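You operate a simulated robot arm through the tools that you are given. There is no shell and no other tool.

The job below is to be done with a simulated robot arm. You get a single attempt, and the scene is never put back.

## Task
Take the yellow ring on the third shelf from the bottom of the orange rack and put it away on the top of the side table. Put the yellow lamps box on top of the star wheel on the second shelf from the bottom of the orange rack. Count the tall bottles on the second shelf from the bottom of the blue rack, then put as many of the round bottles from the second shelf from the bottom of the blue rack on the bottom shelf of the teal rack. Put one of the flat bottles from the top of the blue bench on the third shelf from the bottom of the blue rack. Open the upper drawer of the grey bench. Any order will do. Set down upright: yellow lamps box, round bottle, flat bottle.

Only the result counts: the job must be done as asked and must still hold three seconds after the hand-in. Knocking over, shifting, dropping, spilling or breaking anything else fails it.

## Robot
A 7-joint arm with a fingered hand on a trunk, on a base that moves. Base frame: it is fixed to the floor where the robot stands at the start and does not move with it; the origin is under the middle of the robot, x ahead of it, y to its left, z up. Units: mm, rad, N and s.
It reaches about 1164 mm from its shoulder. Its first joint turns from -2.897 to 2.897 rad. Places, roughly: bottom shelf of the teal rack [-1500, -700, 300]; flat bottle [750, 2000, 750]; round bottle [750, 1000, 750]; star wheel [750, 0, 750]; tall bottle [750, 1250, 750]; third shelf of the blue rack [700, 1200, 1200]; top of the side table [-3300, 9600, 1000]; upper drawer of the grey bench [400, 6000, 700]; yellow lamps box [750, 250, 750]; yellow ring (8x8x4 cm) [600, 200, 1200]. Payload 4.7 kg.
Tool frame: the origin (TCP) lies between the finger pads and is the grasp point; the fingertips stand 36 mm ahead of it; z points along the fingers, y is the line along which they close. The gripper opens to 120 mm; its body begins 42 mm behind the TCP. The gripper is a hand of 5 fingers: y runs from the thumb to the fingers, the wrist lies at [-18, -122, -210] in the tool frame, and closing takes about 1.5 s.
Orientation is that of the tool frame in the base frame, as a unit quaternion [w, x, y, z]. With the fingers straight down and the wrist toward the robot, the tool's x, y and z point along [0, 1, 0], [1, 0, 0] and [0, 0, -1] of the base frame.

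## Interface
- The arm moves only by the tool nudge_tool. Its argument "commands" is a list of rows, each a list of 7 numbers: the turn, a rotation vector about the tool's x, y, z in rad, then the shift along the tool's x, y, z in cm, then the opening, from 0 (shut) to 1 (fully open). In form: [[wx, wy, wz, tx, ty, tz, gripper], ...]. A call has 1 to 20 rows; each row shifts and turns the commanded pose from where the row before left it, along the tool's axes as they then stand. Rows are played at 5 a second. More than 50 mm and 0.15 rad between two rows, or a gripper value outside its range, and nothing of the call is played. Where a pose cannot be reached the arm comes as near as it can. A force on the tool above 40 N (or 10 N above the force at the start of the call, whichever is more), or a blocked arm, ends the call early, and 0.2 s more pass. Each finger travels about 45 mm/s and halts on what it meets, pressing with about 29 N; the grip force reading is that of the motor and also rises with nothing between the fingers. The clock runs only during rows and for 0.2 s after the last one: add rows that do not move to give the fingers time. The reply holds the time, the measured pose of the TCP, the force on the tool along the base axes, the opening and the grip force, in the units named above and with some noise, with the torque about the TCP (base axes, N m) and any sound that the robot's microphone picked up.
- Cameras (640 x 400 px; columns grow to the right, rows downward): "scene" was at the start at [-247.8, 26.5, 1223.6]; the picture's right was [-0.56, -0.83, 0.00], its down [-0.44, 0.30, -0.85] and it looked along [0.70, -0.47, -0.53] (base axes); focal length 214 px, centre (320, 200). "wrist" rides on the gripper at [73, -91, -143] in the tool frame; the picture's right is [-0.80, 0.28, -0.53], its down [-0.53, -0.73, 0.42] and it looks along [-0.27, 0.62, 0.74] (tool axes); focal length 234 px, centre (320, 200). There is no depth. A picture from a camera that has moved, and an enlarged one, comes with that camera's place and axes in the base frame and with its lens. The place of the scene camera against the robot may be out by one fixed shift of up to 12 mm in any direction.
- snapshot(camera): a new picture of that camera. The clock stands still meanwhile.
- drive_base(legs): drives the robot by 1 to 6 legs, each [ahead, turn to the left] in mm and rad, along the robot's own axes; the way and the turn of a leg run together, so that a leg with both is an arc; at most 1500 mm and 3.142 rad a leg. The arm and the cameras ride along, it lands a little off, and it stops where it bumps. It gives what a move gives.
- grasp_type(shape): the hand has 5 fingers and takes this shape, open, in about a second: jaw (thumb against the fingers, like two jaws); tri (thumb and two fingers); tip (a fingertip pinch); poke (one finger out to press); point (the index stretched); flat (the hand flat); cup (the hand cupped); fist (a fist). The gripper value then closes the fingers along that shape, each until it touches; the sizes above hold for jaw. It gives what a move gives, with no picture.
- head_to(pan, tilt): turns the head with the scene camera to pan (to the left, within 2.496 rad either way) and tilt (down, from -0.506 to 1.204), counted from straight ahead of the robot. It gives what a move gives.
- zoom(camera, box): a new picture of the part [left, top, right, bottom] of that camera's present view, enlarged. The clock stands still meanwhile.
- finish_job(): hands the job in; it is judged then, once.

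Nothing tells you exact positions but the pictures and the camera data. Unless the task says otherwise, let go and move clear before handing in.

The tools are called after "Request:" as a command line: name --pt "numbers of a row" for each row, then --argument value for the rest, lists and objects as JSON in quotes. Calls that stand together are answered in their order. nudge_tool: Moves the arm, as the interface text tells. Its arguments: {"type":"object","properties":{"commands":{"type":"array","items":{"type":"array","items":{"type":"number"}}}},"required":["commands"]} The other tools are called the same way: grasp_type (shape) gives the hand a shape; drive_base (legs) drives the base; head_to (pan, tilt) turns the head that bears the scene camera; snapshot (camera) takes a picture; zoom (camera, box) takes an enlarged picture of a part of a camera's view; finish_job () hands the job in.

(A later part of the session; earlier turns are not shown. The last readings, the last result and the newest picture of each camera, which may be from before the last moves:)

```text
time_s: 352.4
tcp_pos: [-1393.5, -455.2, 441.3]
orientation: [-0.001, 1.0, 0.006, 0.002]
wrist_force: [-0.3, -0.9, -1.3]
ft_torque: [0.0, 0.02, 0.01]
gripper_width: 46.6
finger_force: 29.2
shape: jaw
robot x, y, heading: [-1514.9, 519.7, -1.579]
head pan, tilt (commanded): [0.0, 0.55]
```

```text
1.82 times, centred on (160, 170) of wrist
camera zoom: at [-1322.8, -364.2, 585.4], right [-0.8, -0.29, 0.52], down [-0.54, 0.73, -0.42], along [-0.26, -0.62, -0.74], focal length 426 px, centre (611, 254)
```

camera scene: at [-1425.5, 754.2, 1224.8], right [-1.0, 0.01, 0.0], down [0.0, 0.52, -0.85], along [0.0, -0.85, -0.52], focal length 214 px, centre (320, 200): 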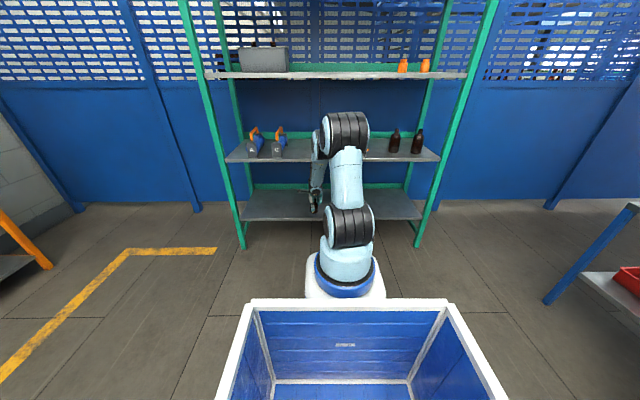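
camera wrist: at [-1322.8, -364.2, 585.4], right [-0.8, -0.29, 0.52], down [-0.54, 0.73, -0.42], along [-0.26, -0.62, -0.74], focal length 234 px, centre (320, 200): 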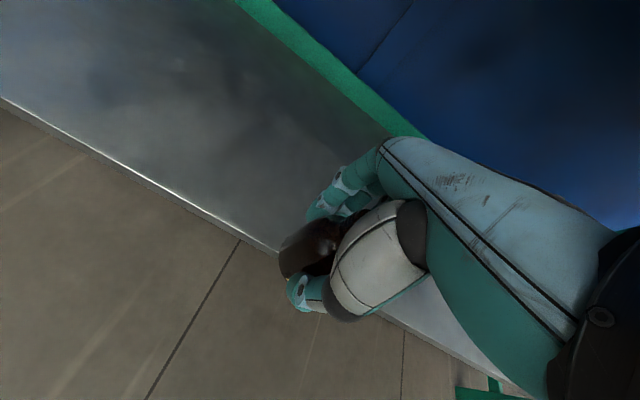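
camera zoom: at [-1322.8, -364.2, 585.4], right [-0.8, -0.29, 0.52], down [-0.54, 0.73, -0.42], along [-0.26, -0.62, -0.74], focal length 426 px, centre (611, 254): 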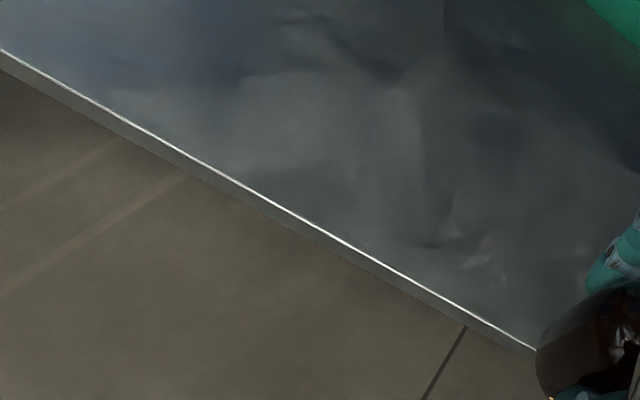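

The bottom shelf is at z≈300 with its front edge at y≈−487. I'll go in to y≈−560 and lower most of the way.

Request:
nudge_tool --pt "0 0 0 0 3.5 0 0" --pt "0 0 0 0 3.5 0 0" --pt "0 0 0 0 3.5 0 0" --pt "0 0 0 0 0 2.5 0" --pt "0 0 0 0 0 2.5 0" --pt "0 0 0 0 0 0 0"

Request:
zoom --camera "scene" --box '[270, 140, 390, 240]'

Request:
snapshot --camera "wrist"

```text
time_s: 353.8
tcp_pos: [-1389.9, -559.7, 392.2]
orientation: [-0.001, 1.0, 0.006, 0.0]
wrist_force: [-0.1, 0.5, -1.1]
ft_torque: [0.01, 0.0, -0.02]
gripper_width: 47.0
finger_force: 28.5
shape: jaw
robot x, y, heading: [-1515.1, 516.7, -1.574]
head pan, tilt (commanded): [0.0, 0.55]
```

```text
4.00 times, centred on (330, 190) of scene
camera zoom: at [-1425.5, 754.1, 1224.8], right [-1.0, 0.01, 0.0], down [0.0, 0.52, -0.85], along [0.0, -0.85, -0.52], focal length 858 px, centre (280, 240)
```

zoom: 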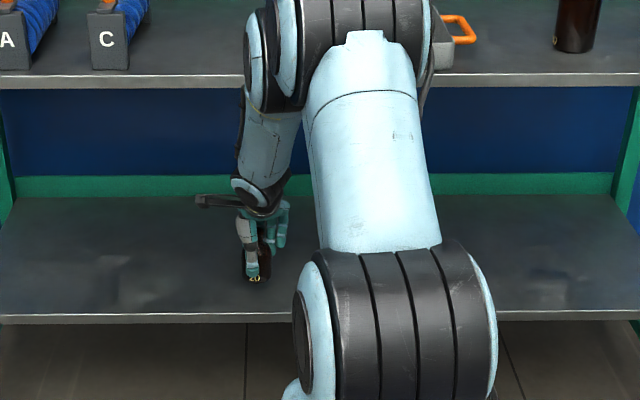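

```text
taken
camera wrist: at [-1320.6, -468.4, 535.7], right [-0.8, -0.29, 0.52], down [-0.54, 0.73, -0.42], along [-0.26, -0.62, -0.74], focal length 234 px, centre (320, 200)
```

wrist: 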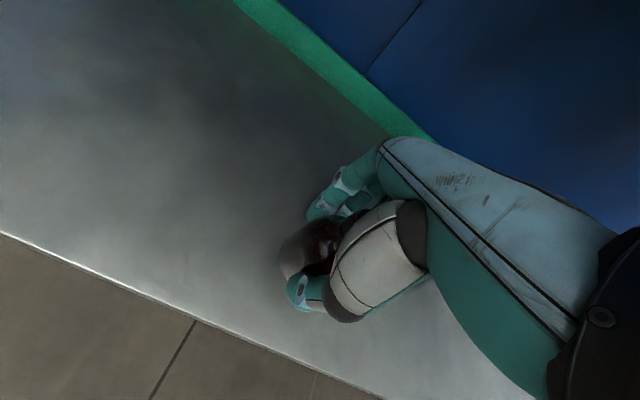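

The bottle is over the shelf. I'll lower it the rest of the way and feel for contact.

Request:
nudge_tool --pt "0 0 0 0 0 1 0" --pt "0 0 0 0 0 0.8 0" --pt "0 0 0 0 0 0 0"

Request:
nudge_tool --pt "0 0 0 0 0 0.3 0" --pt "0 0 0 0 0 0 0"

Request:
nudge_tool --pt "0 0 0 0 0 0.3 0" --pt "0 0 0 0 0 0 0"

```text
time_s: 354.6
tcp_pos: [-1390.1, -559.8, 373.5]
orientation: [-0.001, 1.0, 0.006, 0.001]
wrist_force: [0.3, -0.4, -1.7]
ft_torque: [-0.01, 0.0, 0.01]
gripper_width: 46.2
finger_force: 29.2
shape: jaw
robot x, y, heading: [-1510.5, 519.8, -1.577]
head pan, tilt (commanded): [0.0, 0.55]
```

```text
time_s: 355.2
tcp_pos: [-1390.0, -560.4, 371.0]
orientation: [-0.001, 1.0, 0.006, 0.0]
wrist_force: [0.0, 0.2, -1.4]
ft_torque: [-0.04, -0.02, -0.01]
gripper_width: 46.6
finger_force: 29.1
shape: jaw
robot x, y, heading: [-1515.7, 520.7, -1.578]
head pan, tilt (commanded): [0.0, 0.55]
```

```text
time_s: 355.8
tcp_pos: [-1390.8, -558.7, 366.9]
orientation: [-0.001, 1.0, 0.006, 0.001]
wrist_force: [-0.6, -0.2, -0.2]
ft_torque: [0.02, -0.01, -0.03]
gripper_width: 46.4
finger_force: 29.0
shape: jaw
robot x, y, heading: [-1515.0, 518.9, -1.568]
head pan, tilt (commanded): [0.0, 0.55]
```

Request:
nudge_tool --pt "0 0 0 0 0 0.25 0" --pt "0 0 0 0 0 0 0"

Request:
nudge_tool --pt "0 0 0 0 0 0.25 0" --pt "0 0 0 0 0 0 0"

Request:
nudge_tool --pt "0 0 0 0 0 0.2 0" --pt "0 0 0 0 0 0 0"

```text
time_s: 356.4
tcp_pos: [-1389.3, -559.9, 365.0]
orientation: [0.0, 1.0, 0.006, 0.001]
wrist_force: [0.0, -0.1, -1.3]
ft_torque: [-0.03, 0.0, -0.02]
gripper_width: 46.5
finger_force: 28.6
shape: jaw
robot x, y, heading: [-1513.4, 517.7, -1.576]
head pan, tilt (commanded): [0.0, 0.55]
```

```text
time_s: 357.0
tcp_pos: [-1390.5, -560.1, 363.7]
orientation: [0.0, 1.0, 0.006, 0.001]
wrist_force: [0.0, 0.1, 0.2]
ft_torque: [-0.02, -0.04, 0.01]
gripper_width: 46.4
finger_force: 28.9
shape: jaw
robot x, y, heading: [-1515.6, 518.1, -1.576]
head pan, tilt (commanded): [0.0, 0.55]
```

```text
time_s: 357.6
tcp_pos: [-1391.3, -560.1, 361.8]
orientation: [0.0, 1.0, 0.006, 0.001]
wrist_force: [-0.3, 2.5, 8.5]
ft_torque: [-0.1, 0.01, -0.02]
gripper_width: 46.7
finger_force: 29.1
shape: jaw
robot x, y, heading: [-1513.8, 519.2, -1.576]
head pan, tilt (commanded): [0.0, 0.55]
```

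Contact at TCP z≈362. I'll open the hand.

Request:
nudge_tool --pt "0 0 0 0 0 0 0.3" --pt "0 0 0 0 0 0 0.38" --pt "0 0 0 0 0 0 0.44" --pt "0 0 0 0 0 0 0.5" --pt "0 0 0 0 0 0 0.6" --pt "0 0 0 0 0 0 0.8" --pt "0 0 0 0 0 0 1" --pt "0 0 0 0 0 0 1" --pt "0 0 0 0 0 0 1"

Request:
zoom --camera "wrist" --box '[210, 150, 370, 370]'

Request:
zoom --camera "scene" --box '[270, 160, 350, 230]'

```text
time_s: 359.6
tcp_pos: [-1389.9, -559.5, 361.9]
orientation: [-0.001, 1.0, 0.007, 0.0]
wrist_force: [-0.7, -0.2, 0.1]
ft_torque: [-0.02, 0.0, -0.03]
gripper_width: 119.7
finger_force: 0.1
shape: jaw
robot x, y, heading: [-1516.4, 515.3, -1.576]
head pan, tilt (commanded): [0.0, 0.55]
```

```text
1.82 times, centred on (290, 260) of wrist
camera zoom: at [-1320.7, -468.2, 505.1], right [-0.8, -0.29, 0.52], down [-0.54, 0.73, -0.42], along [-0.26, -0.62, -0.74], focal length 426 px, centre (374, 91)
```

zoom: 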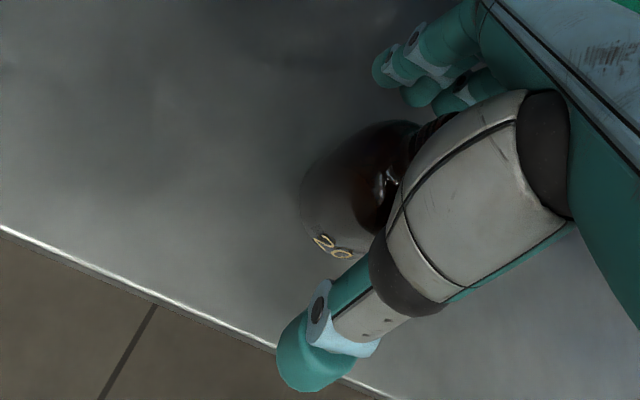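

```text
5.71 times, centred on (310, 195) of scene
camera zoom: at [-1425.5, 754.2, 1224.7], right [-1.0, 0.01, 0.0], down [0.0, 0.52, -0.85], along [0.0, -0.85, -0.52], focal length 1226 px, centre (377, 229)
```

zoom: 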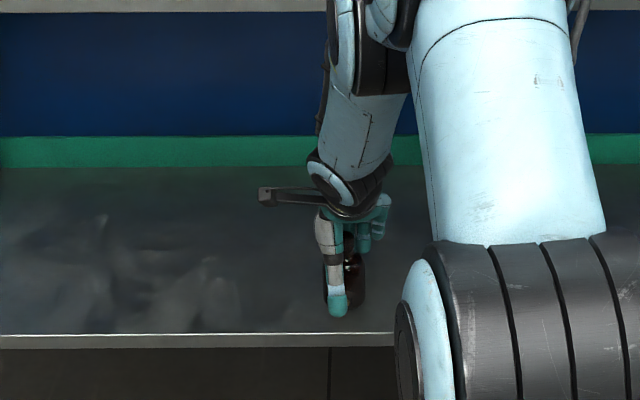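

The bottle stands upright. I'll lift the hand straight up off it and withdraw.

Request:
nudge_tool --pt "0 0 0 0 0 -2 1" --pt "0 0 0 0 0 -3 1" --pt "0 0 0 0 0 -3.7 1" --pt "0 0 0 0 -4 0 1" --pt "0 0 0 0 -4 0 1" --pt "0 0 0 0 -4 0 1" --pt "0 0 0 0 -4 0 1" --pt "0 0 0 0 -4 0 1" --pt "0 0 0 0 -4 0 1" --pt "0 0 0 0 0 -4 1" --pt "0 0 0 0 0 -4 1" --pt "0 0 0 0 0 -4 1" --pt "0 0 0 0 0 -4 1" --pt "0 0 0 0 0 -4 1" --pt "0 0 0 0 0 -4 1" --pt "0 0 0 0 0 -4 1" --pt "0 0 0 0 0 -4 1" --pt "0 0 0 0 0 -4 1" --pt "0 0 0 0 0 -4 1" --pt "0 0 0 0 0 0 1"

Request:
snapshot --camera "scene"

Request:
zoom --camera "scene" --box '[230, 140, 430, 250]'

```text
time_s: 363.8
tcp_pos: [-1393.8, -320.3, 847.3]
orientation: [0.0, 1.0, 0.006, 0.001]
wrist_force: [0.2, 0.3, -1.2]
ft_torque: [0.01, 0.04, 0.06]
gripper_width: 119.7
finger_force: 0.1
shape: jaw
robot x, y, heading: [-1516.0, 516.2, -1.577]
head pan, tilt (commanded): [0.0, 0.55]
```

```text
taken
camera scene: at [-1425.5, 754.2, 1224.7], right [-1.0, 0.01, 0.0], down [0.0, 0.52, -0.85], along [0.0, -0.85, -0.52], focal length 214 px, centre (320, 200)
```

scene: 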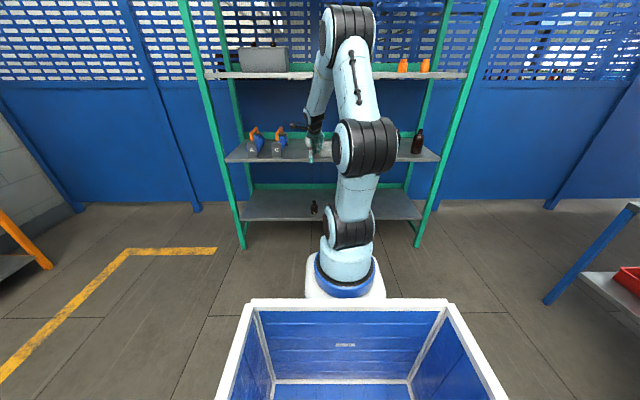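

```text
3.20 times, centred on (330, 195) of scene
camera zoom: at [-1425.5, 754.2, 1224.7], right [-1.0, 0.01, 0.0], down [0.0, 0.52, -0.85], along [0.0, -0.85, -0.52], focal length 686 px, centre (288, 216)
```

zoom: 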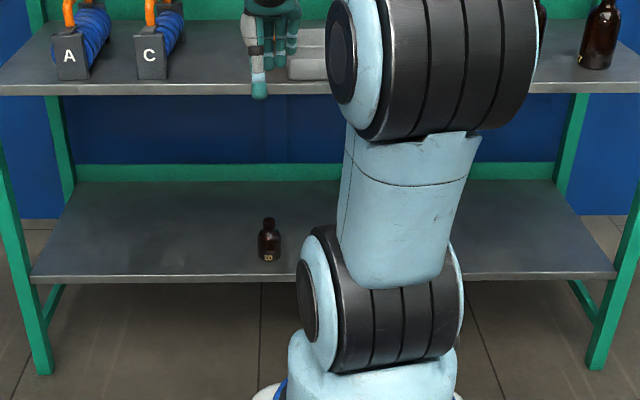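

Bottle 20 stands on the teal rack's bottom shelf. Next I'll fetch round 27 at the left of the blue rack shelf: retract the arm and drive back.

Request:
nudge_tool --pt "0 0 0 0 -4.4 -1 1" --pt "0 0 0 0 -4.4 -1 1" --pt "0 0 0 0 -4.4 -1 1" --pt "0 0 0 0 -4.4 -1 1" --pt "0 0 0 0 -4.4 -1 1" --pt "0 0 0 0 -4.4 0 1" --pt "0 0 0 0 -4.4 0 1" --pt "0 0 0 0 -4.4 0 1" --pt "0 0 0 0 0 0 1"

Request:
drive_base --legs '[[-870, 0], [0, 1.577], [1140, 0]]'

Request:
head_to --pan 0.0 --tilt 0.3

Request:
snapshot --camera "scene"

Request:
snapshot --camera "wrist"

```text
time_s: 365.8
tcp_pos: [-1397.5, 32.2, 897.4]
orientation: [-0.001, 1.0, 0.005, 0.0]
wrist_force: [-0.3, 0.0, 0.5]
ft_torque: [0.0, -0.02, 0.0]
gripper_width: 120.2
finger_force: 0.0
shape: jaw
robot x, y, heading: [-1514.6, 520.3, -1.573]
head pan, tilt (commanded): [0.0, 0.55]
```

```text
time_s: 379.6
tcp_pos: [122.3, 1493.3, 898.5]
orientation: [-0.001, 0.703, 0.712, 0.0]
wrist_force: [0.0, 0.1, 0.6]
ft_torque: [-0.01, 0.01, 0.0]
gripper_width: 120.1
finger_force: 0.0
shape: jaw
robot x, y, heading: [-367.2, 1374.6, -0.002]
head pan, tilt (commanded): [0.0, 0.55]
```

```text
time_s: 380.4
tcp_pos: [122.1, 1494.9, 898.2]
orientation: [-0.001, 0.703, 0.711, 0.0]
wrist_force: [0.5, -0.1, 0.5]
ft_torque: [0.0, 0.0, 0.0]
gripper_width: 120.0
finger_force: 0.0
shape: jaw
robot x, y, heading: [-368.1, 1373.9, -0.002]
head pan, tilt (commanded): [0.0, 0.3]
```

```text
taken
camera scene: at [-594.1, 1453.1, 1247.6], right [-0.01, -1.0, 0.0], down [-0.3, 0.0, -0.96], along [0.95, -0.01, -0.3], focal length 214 px, centre (320, 200)
```

scene: 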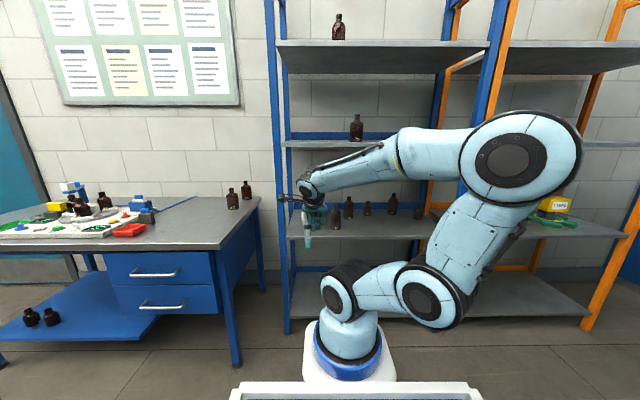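

```text
taken
camera wrist: at [29.1, 1564.7, 1042.4], right [0.29, -0.8, 0.52], down [-0.73, -0.54, -0.42], along [0.62, -0.26, -0.74], focal length 234 px, centre (320, 200)
```

wrist: 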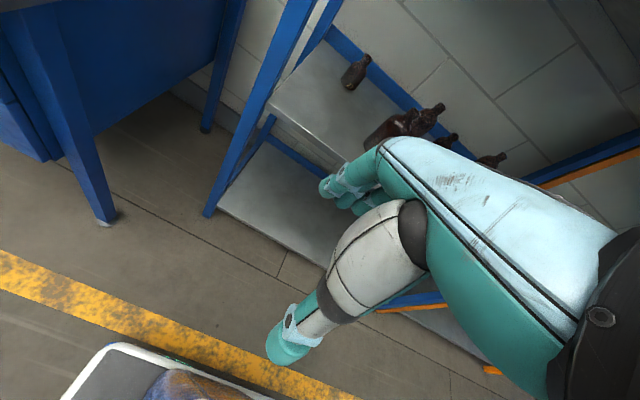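

The flat bottle is still upright on the third shelf. I'll zoom in on round 27 and the nearby rack post.

Request:
zoom --camera "wrist" --box '[180, 20, 420, 190]'

Request:
zoom --camera "scene" --box '[260, 150, 440, 260]'

```text
2.35 times, centred on (300, 105) of wrist
camera zoom: at [29.1, 1564.7, 1042.4], right [0.29, -0.8, 0.52], down [-0.73, -0.54, -0.42], along [0.62, -0.26, -0.74], focal length 551 px, centre (367, 424)
```

zoom: 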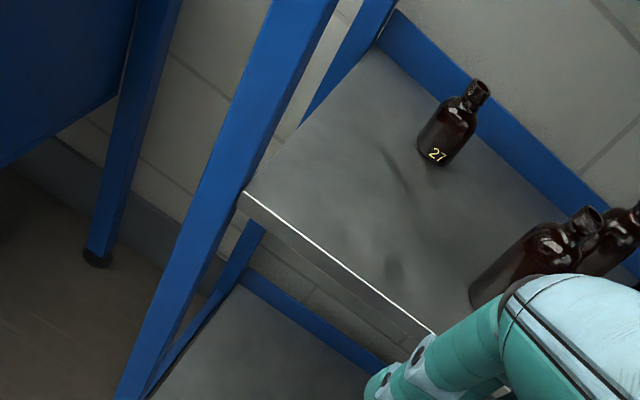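

```text
3.56 times, centred on (350, 205) of scene
camera zoom: at [-594.1, 1453.1, 1247.6], right [-0.01, -1.0, 0.0], down [-0.3, 0.0, -0.96], along [0.95, -0.01, -0.3], focal length 763 px, centre (213, 182)
```

zoom: 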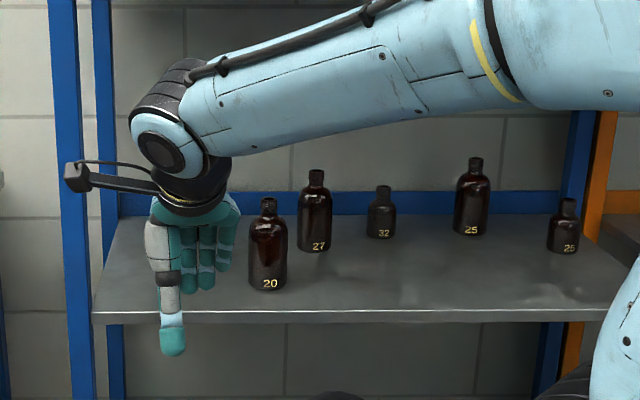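

Round 27 is near (761, 1500), and the hand fits between tall 20 and the left post. I'll move in toward it.

Request:
nudge_tool --pt "0 0 0 0 4 0.4 1" --pt "0 0 0 0 4 0.4 1" --pt "0 0 0 0 4 0.4 1" --pt "0 0 0 0 4 0.4 1" --pt "0 0 0 0 4 0.4 1" --pt "0 0 0 0 4 0.4 1" --pt "0 0 0 0 4 0.4 1" --pt "0 0 0 0 4 0.4 1" --pt "0 0 0 0 0 0 1"

Request:
snapshot --camera "wrist"

Request:
zoom --camera "wrist" --box '[220, 60, 420, 200]'

Request:
zoom --camera "scene" --box '[260, 130, 440, 260]'

```text
time_s: 382.4
tcp_pos: [443.2, 1497.2, 865.2]
orientation: [-0.001, 0.702, 0.712, -0.001]
wrist_force: [0.2, 0.1, -0.9]
ft_torque: [-0.01, 0.05, -0.01]
gripper_width: 120.3
finger_force: 0.1
shape: jaw
robot x, y, heading: [-368.4, 1380.1, -0.005]
head pan, tilt (commanded): [0.0, 0.3]
```

```text
taken
camera wrist: at [349.9, 1568.3, 1010.6], right [0.29, -0.8, 0.52], down [-0.73, -0.54, -0.42], along [0.62, -0.26, -0.74], focal length 234 px, centre (320, 200)
```

wrist: 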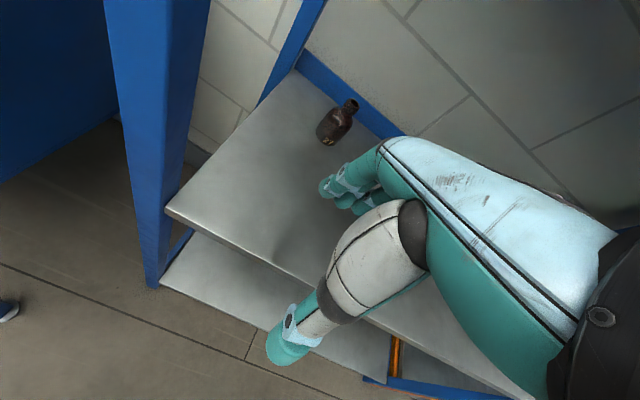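

```text
2.86 times, centred on (320, 130) of wrist
camera zoom: at [349.9, 1568.3, 1010.6], right [0.29, -0.8, 0.52], down [-0.73, -0.54, -0.42], along [0.62, -0.26, -0.74], focal length 669 px, centre (320, 400)
```

zoom: 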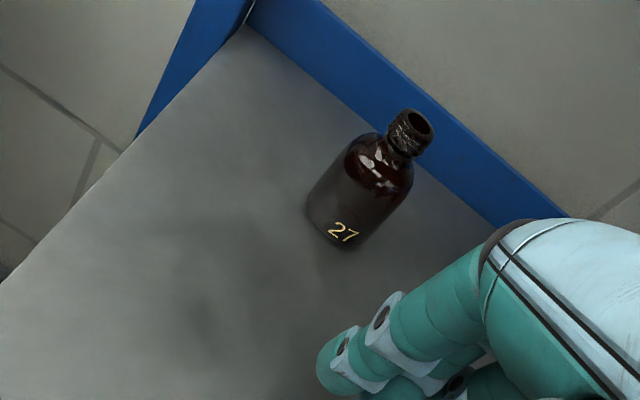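

```text
3.08 times, centred on (350, 195) of scene
camera zoom: at [-594.1, 1453.2, 1247.7], right [-0.01, -1.0, 0.0], down [-0.3, 0.0, -0.96], along [0.96, -0.01, -0.3], focal length 660 px, centre (228, 215)
```

zoom: 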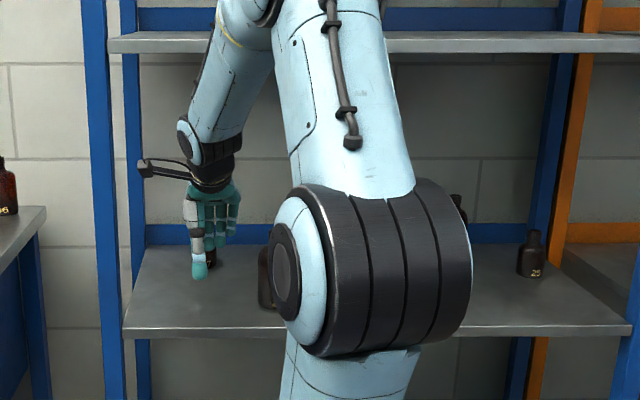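

Round 27 is at about (762, 1502). I'll move in above it.

Request:
nudge_tool --pt "0 0 0 0.1 4 0 1" --pt "0 0 0 0.1 4 0 1" --pt "0 0 0 0.1 4 0 1" --pt "0 0 0 0.1 4 0 1" --pt "0 0 0 0 4 0 1" --pt "0 0 0 0 4 0 1" --pt "0 0 0 0 4 0 1" --pt "0 0 0 0 4 0 1" --pt "0 0 0 0 0 0 1"

Request:
snapshot --camera "wrist"

Request:
zoom --camera "wrist" --box '[210, 150, 370, 370]'

Request:
zoom --camera "scene" --box '[260, 110, 440, 260]'

```text
time_s: 384.4
tcp_pos: [763.6, 1504.6, 864.3]
orientation: [-0.002, 0.702, 0.712, 0.0]
wrist_force: [0.0, -0.1, -0.3]
ft_torque: [-0.01, 0.04, -0.01]
gripper_width: 120.0
finger_force: 0.0
shape: jaw
robot x, y, heading: [-367.6, 1375.2, -0.011]
head pan, tilt (commanded): [0.0, 0.3]
```

```text
taken
camera wrist: at [669.9, 1575.6, 1008.2], right [0.29, -0.8, 0.52], down [-0.73, -0.54, -0.42], along [0.62, -0.26, -0.74], focal length 234 px, centre (320, 200)
```

wrist: 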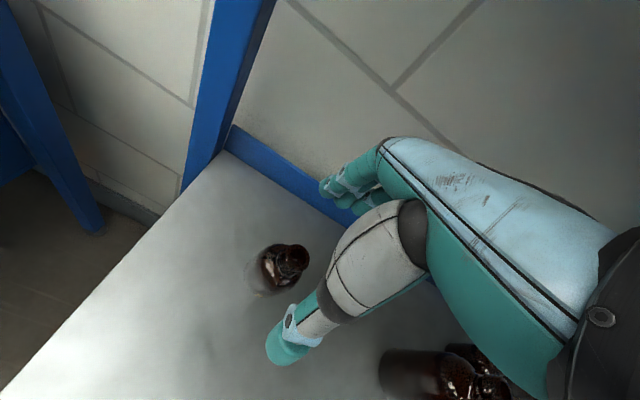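

```text
1.82 times, centred on (290, 260) of wrist
camera zoom: at [669.9, 1575.6, 1008.2], right [0.29, -0.8, 0.52], down [-0.73, -0.54, -0.42], along [0.62, -0.26, -0.74], focal length 426 px, centre (374, 91)
```

zoom: 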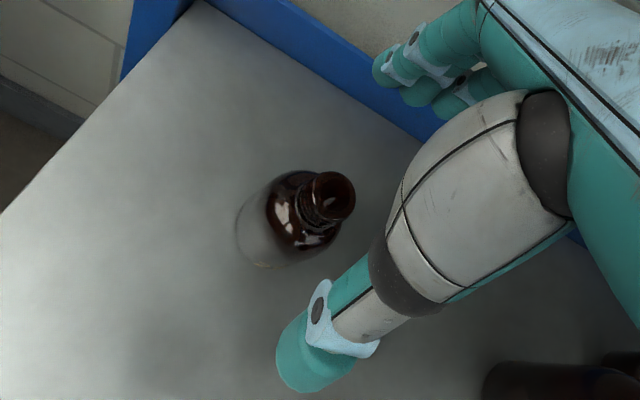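

```text
2.67 times, centred on (350, 185) of scene
camera zoom: at [-594.0, 1453.2, 1247.7], right [-0.01, -1.0, 0.0], down [-0.3, 0.0, -0.96], along [0.96, -0.01, -0.3], focal length 572 px, centre (240, 240)
```

zoom: 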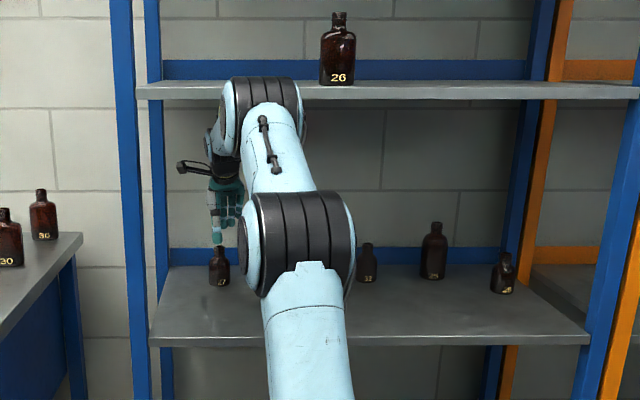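

Aligned within a few mm. I'll adjust and descend around it.

Request:
nudge_tool --pt "0 0 0 0.4 0.6 0 1" --pt "0 0 0 0 0 3.5 1" --pt "0 0 0 0 0 3.5 1" --pt "0 0 0 0 0 2.2 1" --pt "0 0 0 0 0 0 1"

Request:
zoom --camera "wrist" --box '[210, 150, 370, 370]'

```text
time_s: 385.6
tcp_pos: [768.7, 1508.4, 772.4]
orientation: [0.0, 0.703, 0.712, 0.0]
wrist_force: [-1.0, 0.6, 0.6]
ft_torque: [0.02, -0.01, 0.01]
gripper_width: 119.9
finger_force: 0.1
shape: jaw
robot x, y, heading: [-364.6, 1374.7, -0.005]
head pan, tilt (commanded): [0.0, 0.3]
```

```text
1.82 times, centred on (290, 260) of wrist
camera zoom: at [675.1, 1580.0, 917.3], right [0.29, -0.8, 0.52], down [-0.73, -0.54, -0.42], along [0.62, -0.26, -0.74], focal length 426 px, centre (374, 91)
```

zoom: 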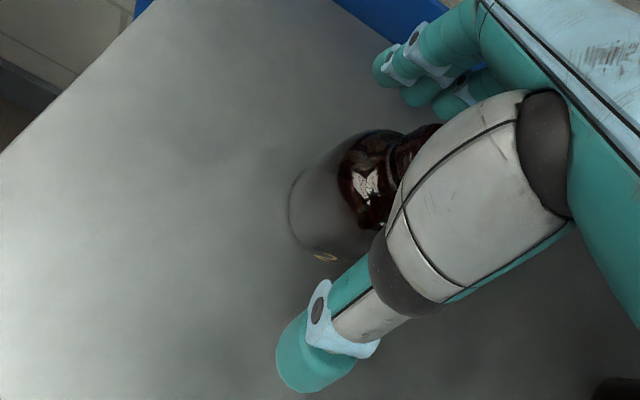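

The picture matches the first bottle's grasp. I'll lower 8 mm and close.

Request:
nudge_tool --pt "0 0 0 0 0 0.8 1" --pt "0 0 0 0 0 0 1" --pt "0 0 0 0 0 0 0.6" --pt "0 0 0 0 0 0 0.4" --pt "0 0 0 0 0 0 0.2" --pt "0 0 0 0 0 0 0" --pt "0 0 0 0 0 0 0" --pt "0 0 0 0 0 0 0" --pt "0 0 0 0 0 0 0" --pt "0 0 0 0 0 0 0" --pt "0 0 0 0 0 0 0"

Request:
zoom --camera "wrist" --box '[210, 150, 370, 370]'

```text
time_s: 388.0
tcp_pos: [768.5, 1509.1, 765.0]
orientation: [-0.001, 0.703, 0.711, 0.001]
wrist_force: [0.3, -0.4, 0.7]
ft_torque: [-0.03, -0.01, 0.0]
gripper_width: 47.4
finger_force: 29.1
shape: jaw
robot x, y, heading: [-362.2, 1379.6, -0.007]
head pan, tilt (commanded): [0.0, 0.3]
```

```text
1.82 times, centred on (290, 260) of wrist
camera zoom: at [674.9, 1580.0, 909.3], right [0.29, -0.8, 0.52], down [-0.73, -0.54, -0.42], along [0.62, -0.26, -0.74], focal length 426 px, centre (374, 91)
```

zoom: 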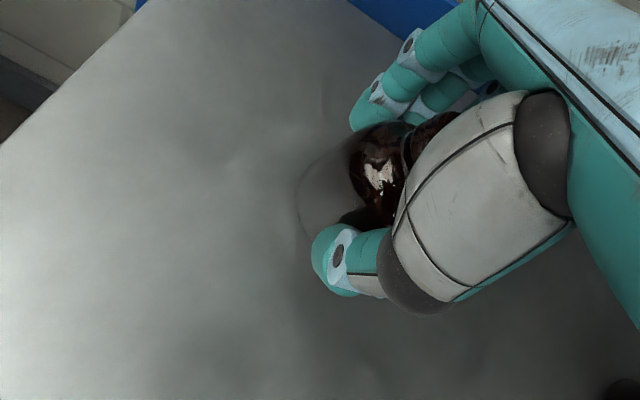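

Gripped. I'll lift and retract along the same path.

Request:
nudge_tool --pt "0 0 0 0 0 -1.5 0" --pt "0 0 0 0 0 -2.5 0" --pt "0 0 0 0 0 -3 0" --pt "0 0 0 -0.1 -4.3 0 0" --pt "0 0 0 -0.1 -4.3 0 0" --pt "0 0 0 -0.1 -4.3 0 0" --pt "0 0 0 -0.1 -4.3 0 0" --pt "0 0 0 0 -4.3 0 0" --pt "0 0 0 0 -4.3 0 0" --pt "0 0 0 0 -4.3 0 0" --pt "0 0 0 0 -4.3 0 0" --pt "0 0 0 0 -4.3 0 0" --pt "0 0 0 0 -4.3 0 0" --pt "0 0 0 0 -4.3 0 0" --pt "0 0 0 0 -4.3 -1 0" --pt "0 0 0 0 -4.3 -1 0" --pt "0 0 0 0 -4.3 -2 0" --pt "0 0 0 0 -4.3 -2 0" --pt "0 0 0 0 0 0 0"

Request:
snapshot --camera "wrist"

Request:
zoom --camera "scene" --box '[260, 100, 440, 260]'

```text
time_s: 392.0
tcp_pos: [125.4, 1499.7, 896.5]
orientation: [-0.001, 0.704, 0.711, 0.0]
wrist_force: [0.2, -0.3, -0.4]
ft_torque: [0.05, -0.02, 0.04]
gripper_width: 47.4
finger_force: 29.1
shape: jaw
robot x, y, heading: [-364.0, 1376.4, -0.001]
head pan, tilt (commanded): [0.0, 0.3]
```

```text
taken
camera wrist: at [30.8, 1569.5, 1040.2], right [0.29, -0.8, 0.52], down [-0.73, -0.54, -0.42], along [0.62, -0.26, -0.74], focal length 234 px, centre (320, 200)
```

wrist: 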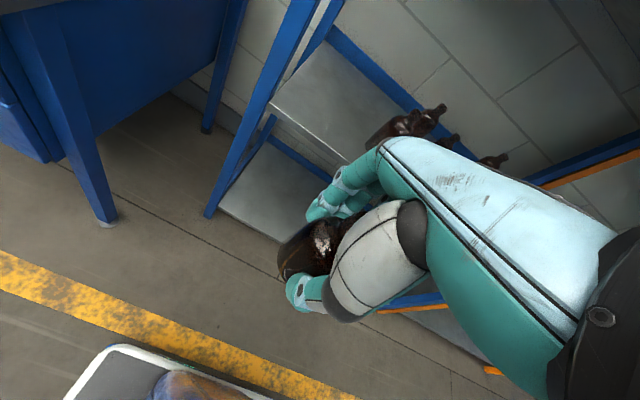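

```text
2.50 times, centred on (350, 180) of scene
camera zoom: at [-594.1, 1453.1, 1247.7], right [-0.01, -1.0, 0.0], down [-0.3, 0.0, -0.96], along [0.96, -0.01, -0.3], focal length 536 px, centre (245, 250)
```

zoom: 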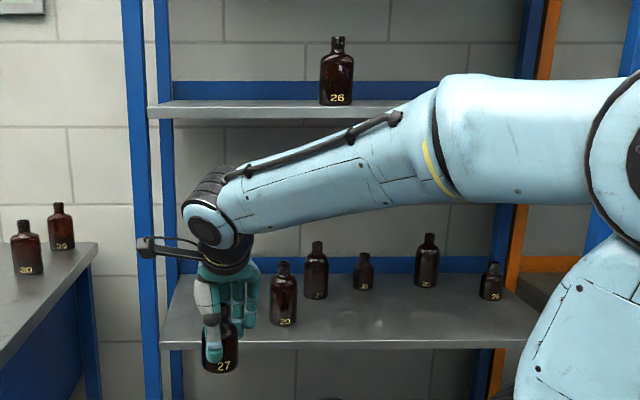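

Bottle 27 is in hand and everything else stands. I'll drive to the teal rack again, a bit further along.

Request:
drive_base --legs '[[0, 1.5708], [0, 1.5708], [1250, 0], [0, 1.5708], [860, 0]]'

Request:
head_to --pan 0.0 --tilt 0.55

Request:
snapshot --camera "scene"

Request:
snapshot --camera "wrist"

```text
time_s: 414.0
tcp_pos: [-1481.3, 25.7, 896.4]
orientation: [-0.002, 1.0, 0.014, 0.0]
wrist_force: [0.1, -0.3, -2.0]
ft_torque: [0.02, 0.02, 0.0]
gripper_width: 46.9
finger_force: 29.2
shape: jaw
robot x, y, heading: [-1615.2, 516.4, -1.556]
head pan, tilt (commanded): [0.0, 0.3]
```

```text
time_s: 414.8
tcp_pos: [-1481.5, 26.5, 896.1]
orientation: [0.0, 1.0, 0.015, 0.001]
wrist_force: [0.1, 1.3, -1.3]
ft_torque: [0.0, -0.01, -0.02]
gripper_width: 46.5
finger_force: 28.8
shape: jaw
robot x, y, heading: [-1611.4, 515.5, -1.558]
head pan, tilt (commanded): [0.0, 0.55]
```

```text
taken
camera scene: at [-1527.1, 750.0, 1224.8], right [-1.0, -0.01, 0.0], down [-0.01, 0.52, -0.85], along [0.01, -0.85, -0.52], focal length 214 px, centre (320, 200)
```

scene: 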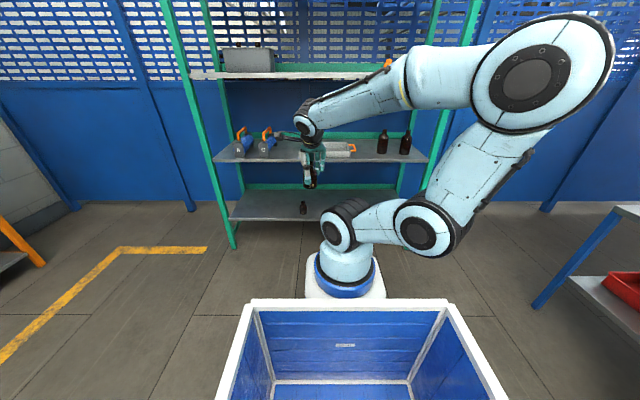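

```text
taken
camera wrist: at [-1414.0, 118.4, 1040.1], right [-0.8, -0.3, 0.52], down [-0.55, 0.72, -0.42], along [-0.25, -0.63, -0.74], focal length 234 px, centre (320, 200)
```

wrist: 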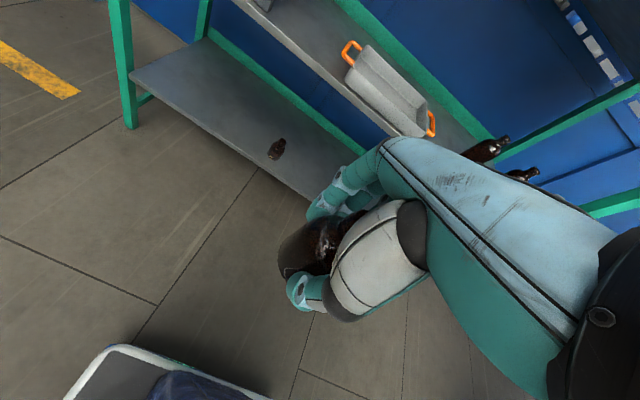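

Bottle 20 still stands there. I'll bring the second bottle forward and down in front of the bottom bay, 130 mm to its right.

Request:
nudge_tool --pt "0 0 0 -0.6 4.4 0 0" --pt "0 0 0 -0.6 4.4 0 0" --pt "0 0 0 -0.6 4.4 0 0" --pt "0 0 0 -0.6 4.4 0 0" --pt "0 0 0 -0.6 4.4 0 0" --pt "0 0 0 -0.6 4.4 0 0" --pt "0 0 0 -0.6 4.4 0 0" --pt "0 0 0 -0.6 4.4 0 0" --pt "0 0 0 -0.6 4.4 0 0" --pt "0 0 0 0 0 4.5 0" --pt "0 0 0 0 0 4.5 0" --pt "0 0 0 0 0 4.5 0" --pt "0 0 0 0 0 4.5 0" --pt "0 0 0 0 0 4.5 0" --pt "0 0 0 0 0 4.5 0" --pt "0 0 0 0 0 4.5 0" --pt "0 0 0 0 0 4.5 0" --pt "0 0 0 0 0 4.5 0" --pt "0 0 0 0 0 4.5 0" --pt "0 0 0 0 0 0 0"

Request:
snapshot --camera "wrist"

Request:
snapshot --camera "scene"

```text
time_s: 419.0
tcp_pos: [-1525.0, -370.5, 443.6]
orientation: [-0.001, 1.0, 0.008, 0.003]
wrist_force: [0.3, -0.1, -1.5]
ft_torque: [0.01, 0.05, 0.05]
gripper_width: 46.6
finger_force: 28.8
shape: jaw
robot x, y, heading: [-1612.4, 517.6, -1.561]
head pan, tilt (commanded): [0.0, 0.55]
```

```text
taken
camera wrist: at [-1456.5, -279.4, 588.8], right [-0.8, -0.3, 0.52], down [-0.54, 0.72, -0.43], along [-0.25, -0.62, -0.74], focal length 234 px, centre (320, 200)
```

wrist: 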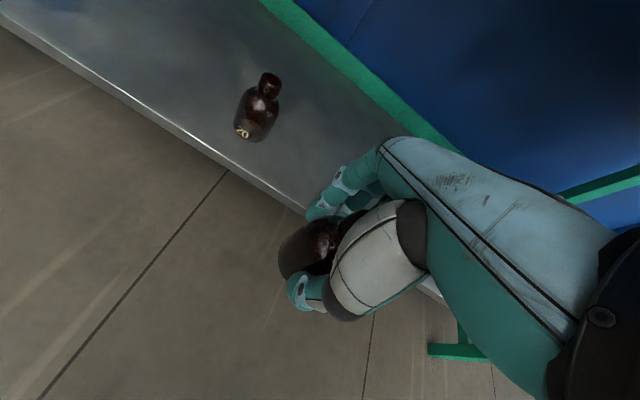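

```text
taken
camera scene: at [-1527.0, 750.1, 1224.8], right [-1.0, -0.01, 0.0], down [-0.01, 0.52, -0.85], along [0.01, -0.85, -0.52], focal length 214 px, centre (320, 200)
```

scene: 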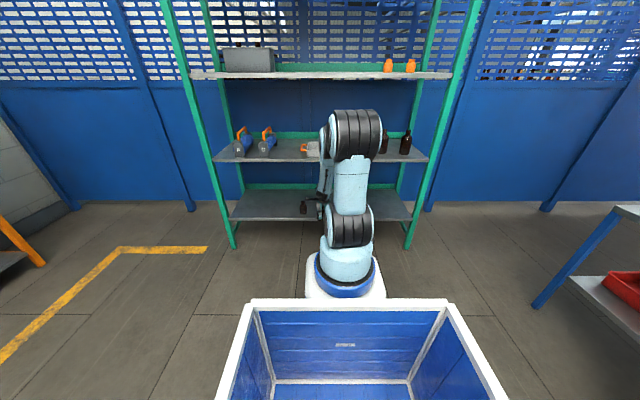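

Bottle 20 is well to the left. I'll go in to y≈−560 and lower most of the way.

Request:
nudge_tool --pt "0 0 0 0 3.8 0 0" --pt "0 0 0 0 3.8 0 0" --pt "0 0 0 0 3.8 0 0" --pt "0 0 0 0 3.8 0 0" --pt "0 0 0 0 3.8 0 0" --pt "0 0 0 0 0 2.5 0" --pt "0 0 0 0 0 2.5 0" --pt "0 0 0 0 0 1.8 0" --pt "0 0 0 0 0 0 0"

Request:
snapshot --camera "wrist"

```text
time_s: 421.0
tcp_pos: [-1518.1, -560.4, 376.7]
orientation: [-0.001, 1.0, 0.013, 0.001]
wrist_force: [0.7, 0.0, -0.7]
ft_torque: [0.02, 0.0, 0.01]
gripper_width: 46.6
finger_force: 28.7
shape: jaw
robot x, y, heading: [-1616.2, 515.7, -1.558]
head pan, tilt (commanded): [0.0, 0.55]
```

```text
taken
camera wrist: at [-1451.1, -467.9, 521.1], right [-0.8, -0.3, 0.52], down [-0.55, 0.72, -0.42], along [-0.25, -0.63, -0.74], focal length 234 px, centre (320, 200)
```

wrist: 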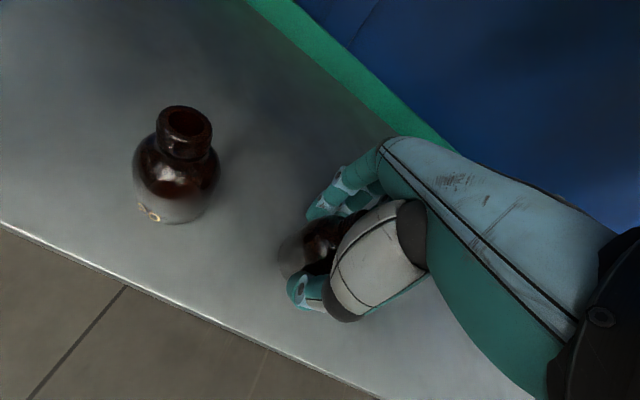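

Request:
nudge_tool --pt "0 0 0 0 0 0.5 0" --pt "0 0 0 0 0 0.4 0" --pt "0 0 0 0 0 0 0"

Request:
nudge_tool --pt "0 0 0 0 0 0.25 0" --pt "0 0 0 0 0 0 0"

Request:
nudge_tool --pt "0 0 0 0 0 0.2 0" --pt "0 0 0 0 0 0 0"

```text
time_s: 421.8
tcp_pos: [-1519.9, -559.4, 367.3]
orientation: [-0.001, 1.0, 0.014, 0.0]
wrist_force: [0.1, -0.3, -1.2]
ft_torque: [0.02, -0.02, 0.0]
gripper_width: 46.4
finger_force: 29.2
shape: jaw
robot x, y, heading: [-1611.1, 516.1, -1.561]
head pan, tilt (commanded): [0.0, 0.55]
```

```text
time_s: 422.4
tcp_pos: [-1519.6, -559.3, 365.2]
orientation: [-0.001, 1.0, 0.014, 0.001]
wrist_force: [-0.4, -0.6, 0.0]
ft_torque: [0.01, 0.0, -0.01]
gripper_width: 46.6
finger_force: 28.9
shape: jaw
robot x, y, heading: [-1612.2, 513.6, -1.562]
head pan, tilt (commanded): [0.0, 0.55]
```

```text
time_s: 423.0
tcp_pos: [-1520.5, -560.5, 365.6]
orientation: [-0.001, 1.0, 0.014, 0.0]
wrist_force: [-0.3, -0.4, 3.6]
ft_torque: [-0.05, 0.02, -0.02]
gripper_width: 46.5
finger_force: 28.5
shape: jaw
robot x, y, heading: [-1611.9, 517.3, -1.557]
head pan, tilt (commanded): [0.0, 0.55]
```

Light contact. A further millimetre, then I open the hand.

Request:
nudge_tool --pt "0 0 0 0 0 0.1 0" --pt "0 0 0 0 0 0 0.3" --pt "0 0 0 0 0 0 0.38" --pt "0 0 0 0 0 0 0.44" --pt "0 0 0 0 0 0 0.5" --pt "0 0 0 0 0 0 0.6" --pt "0 0 0 0 0 0 0.8" --pt "0 0 0 0 0 0 1" --pt "0 0 0 0 0 0 1" --pt "0 0 0 0 0 0 1"

Request:
snapshot --camera "wrist"

```text
time_s: 425.2
tcp_pos: [-1519.7, -560.5, 362.1]
orientation: [-0.002, 1.0, 0.015, 0.0]
wrist_force: [-0.3, 0.3, -0.6]
ft_torque: [0.02, -0.04, 0.03]
gripper_width: 119.6
finger_force: 0.2
shape: jaw
robot x, y, heading: [-1608.7, 516.0, -1.56]
head pan, tilt (commanded): [0.0, 0.55]
```

```text
taken
camera wrist: at [-1451.4, -468.2, 506.9], right [-0.8, -0.3, 0.52], down [-0.55, 0.72, -0.42], along [-0.25, -0.63, -0.74], focal length 234 px, centre (320, 200)
```

wrist: 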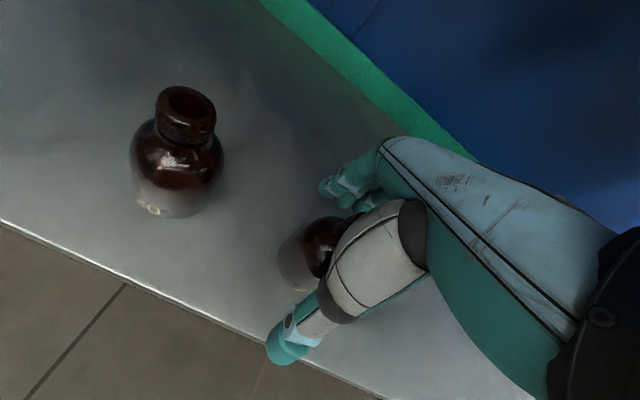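

Released and upright. I'll lift off and withdraw.

Request:
nudge_tool --pt "0 0 0 0 0 -2 1" --pt "0 0 0 0 0 -3 1" --pt "0 0 0 0 0 -3.7 1" --pt "0 0 0 0 -4 0 1" --pt "0 0 0 0 -4 0 1" --pt "0 0 0 0 -4 0 1" --pt "0 0 0 0 -4 0 1" --pt "0 0 0 0 -4 0 1" --pt "0 0 0 0 0 -4.5 1" --pt "0 0 0 0 0 -4.5 1" --pt "0 0 0 0 0 -4.5 1" --pt "0 0 0 0 0 -4.5 1" --pt "0 0 0 0 0 -4.5 1" --pt "0 0 0 0 0 -4.5 1" --pt "0 0 0 0 0 -4.5 1" --pt "0 0 0 0 0 -4.5 1" --pt "0 0 0 0 0 -4.5 1" --pt "0 0 0 0 0 -4.5 1" --pt "0 0 0 0 0 0 1"

Request:
nudge_tool --pt "0 0 0 0 -4.5 0 1" --pt "0 0 0 0 -4.5 0 1" --pt "0 0 0 0 -4.5 0 1" --pt "0 0 0 0 -4.5 0 1" --pt "0 0 0 0 -4.5 0 1" --pt "0 0 0 0 -4.5 0 1" --pt "0 0 0 0 -4.5 0 1" --pt "0 0 0 0 -4.5 0 1" --pt "0 0 0 0 0 0 1"

Request:
zoom --camera "scene" --box '[200, 120, 440, 260]'

```text
time_s: 429.2
tcp_pos: [-1525.7, -360.0, 900.8]
orientation: [-0.002, 1.0, 0.014, 0.0]
wrist_force: [0.2, -0.7, 0.1]
ft_torque: [0.02, -0.02, -0.01]
gripper_width: 119.9
finger_force: 0.1
shape: jaw
robot x, y, heading: [-1614.5, 513.5, -1.56]
head pan, tilt (commanded): [0.0, 0.55]
```

```text
time_s: 431.2
tcp_pos: [-1535.5, -2.7, 900.6]
orientation: [0.0, 1.0, 0.014, 0.0]
wrist_force: [-0.5, -0.5, -0.3]
ft_torque: [-0.01, -0.02, 0.0]
gripper_width: 119.9
finger_force: 0.1
shape: jaw
robot x, y, heading: [-1612.6, 513.0, -1.566]
head pan, tilt (commanded): [0.0, 0.55]
```

```text
2.67 times, centred on (320, 190) of scene
camera zoom: at [-1527.1, 750.1, 1224.7], right [-1.0, -0.01, 0.0], down [-0.01, 0.52, -0.85], along [0.01, -0.85, -0.52], focal length 572 px, centre (320, 227)
```

zoom: 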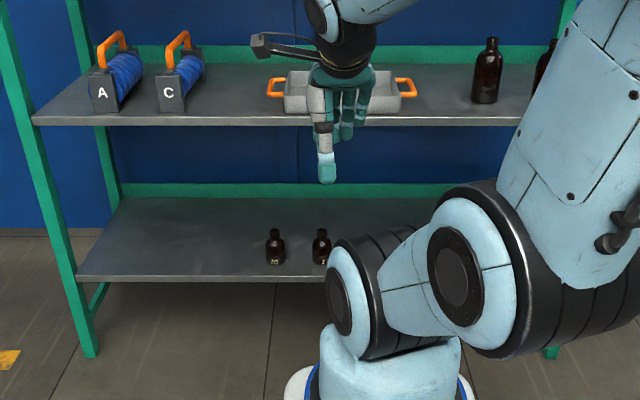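

Two bottles stand on the bottom shelf. Now back for the third, round 32.

Request:
drive_base --legs '[[-600, 0], [0, 1.56], [1245, 0]]'

Request:
head_to --pan 0.0 --tilt 0.3

Request:
snapshot --camera "scene"

Request:
snapshot --camera "wrist"

```text
time_s: 444.2
tcp_pos: [135.1, 1203.4, 901.3]
orientation: [0.0, 0.697, 0.717, -0.001]
wrist_force: [-0.4, 0.4, -0.5]
ft_torque: [0.0, -0.02, 0.02]
gripper_width: 119.9
finger_force: 0.0
shape: jaw
robot x, y, heading: [-377.2, 1127.3, 0.01]
head pan, tilt (commanded): [0.0, 0.55]
```

```text
time_s: 445.0
tcp_pos: [136.1, 1203.5, 901.1]
orientation: [-0.001, 0.698, 0.717, -0.001]
wrist_force: [0.7, -0.1, 0.0]
ft_torque: [-0.01, 0.01, 0.0]
gripper_width: 119.8
finger_force: 0.1
shape: jaw
robot x, y, heading: [-378.8, 1126.0, 0.015]
head pan, tilt (commanded): [0.0, 0.3]
```

```text
taken
camera scene: at [-609.8, 1199.1, 1247.6], right [0.01, -1.0, 0.0], down [-0.3, 0.0, -0.96], along [0.95, 0.01, -0.3], focal length 214 px, centre (320, 200)
```

scene: 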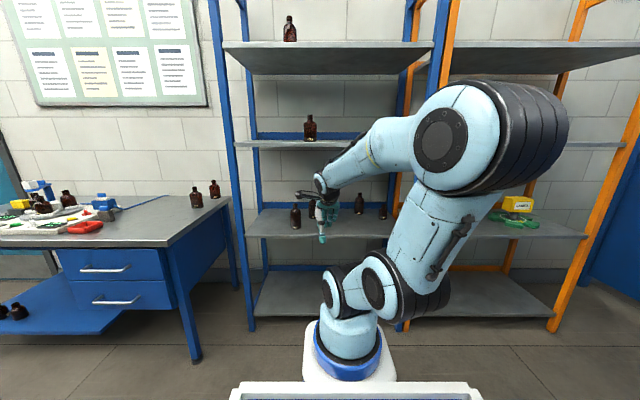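

```text
taken
camera wrist: at [41.8, 1272.7, 1044.6], right [0.3, -0.8, 0.52], down [-0.72, -0.55, -0.42], along [0.63, -0.25, -0.74], focal length 234 px, centre (320, 200)
```

wrist: 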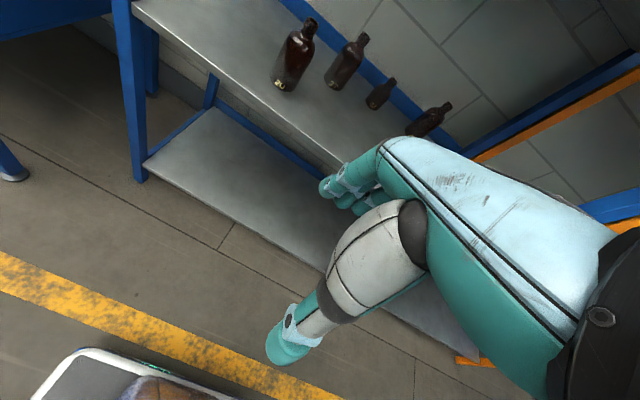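

All others stand. I'll square the hand and move in toward round 32.

Request:
nudge_tool --pt "0 0 0.028 -1.0 3.8 0.42 1" --pt "0 0 0 -1.0 3.8 0.42 1" --pt "0 0 0 -1.0 3.8 0.42 1" --pt "0 0 0 -1.0 3.8 0.42 1" --pt "0 0 0 -1.0 3.8 0.42 1" --pt "0 0 0 -1.0 3.8 0.42 1" --pt "0 0 0 -1.0 3.8 0.42 1" --pt "0 0 0 -1.0 3.8 0.42 1" --pt "0 0 0 0 0 0 1"

Request:
snapshot --camera "wrist"

Request:
zoom --camera "wrist" --box '[220, 40, 460, 190]'

```text
time_s: 447.0
tcp_pos: [441.0, 1124.2, 865.9]
orientation: [-0.001, 0.707, 0.707, -0.001]
wrist_force: [0.6, 0.7, -0.2]
ft_torque: [0.03, 0.01, 0.02]
gripper_width: 119.8
finger_force: 0.1
shape: jaw
robot x, y, heading: [-383.3, 1124.4, 0.008]
head pan, tilt (commanded): [0.0, 0.3]
```

```text
taken
camera wrist: at [348.1, 1195.3, 1011.0], right [0.28, -0.8, 0.52], down [-0.73, -0.53, -0.42], along [0.62, -0.27, -0.74], focal length 234 px, centre (320, 200)
```

wrist: 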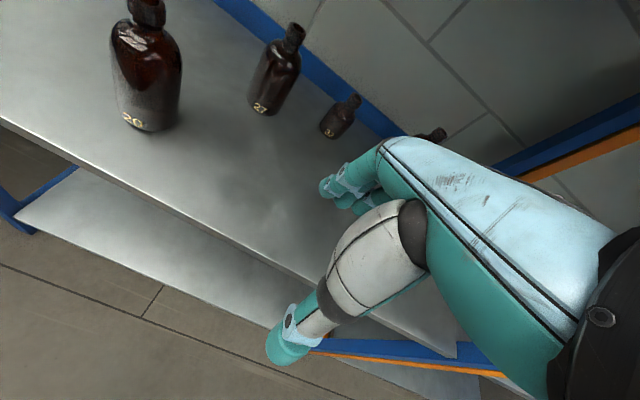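

```text
2.67 times, centred on (340, 115) of wrist
camera zoom: at [348.1, 1195.3, 1011.0], right [0.28, -0.8, 0.52], down [-0.73, -0.53, -0.42], along [0.62, -0.27, -0.74], focal length 624 px, centre (267, 427)
```

zoom: 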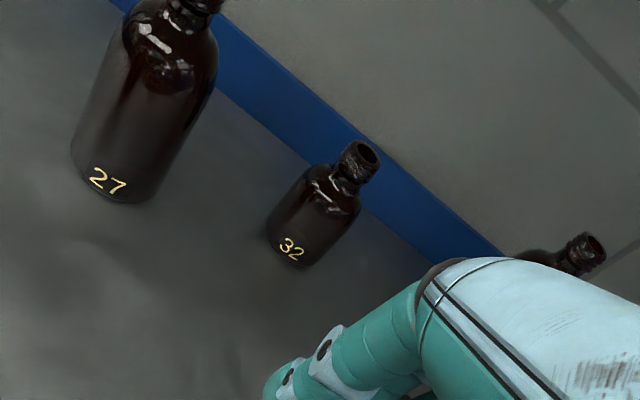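

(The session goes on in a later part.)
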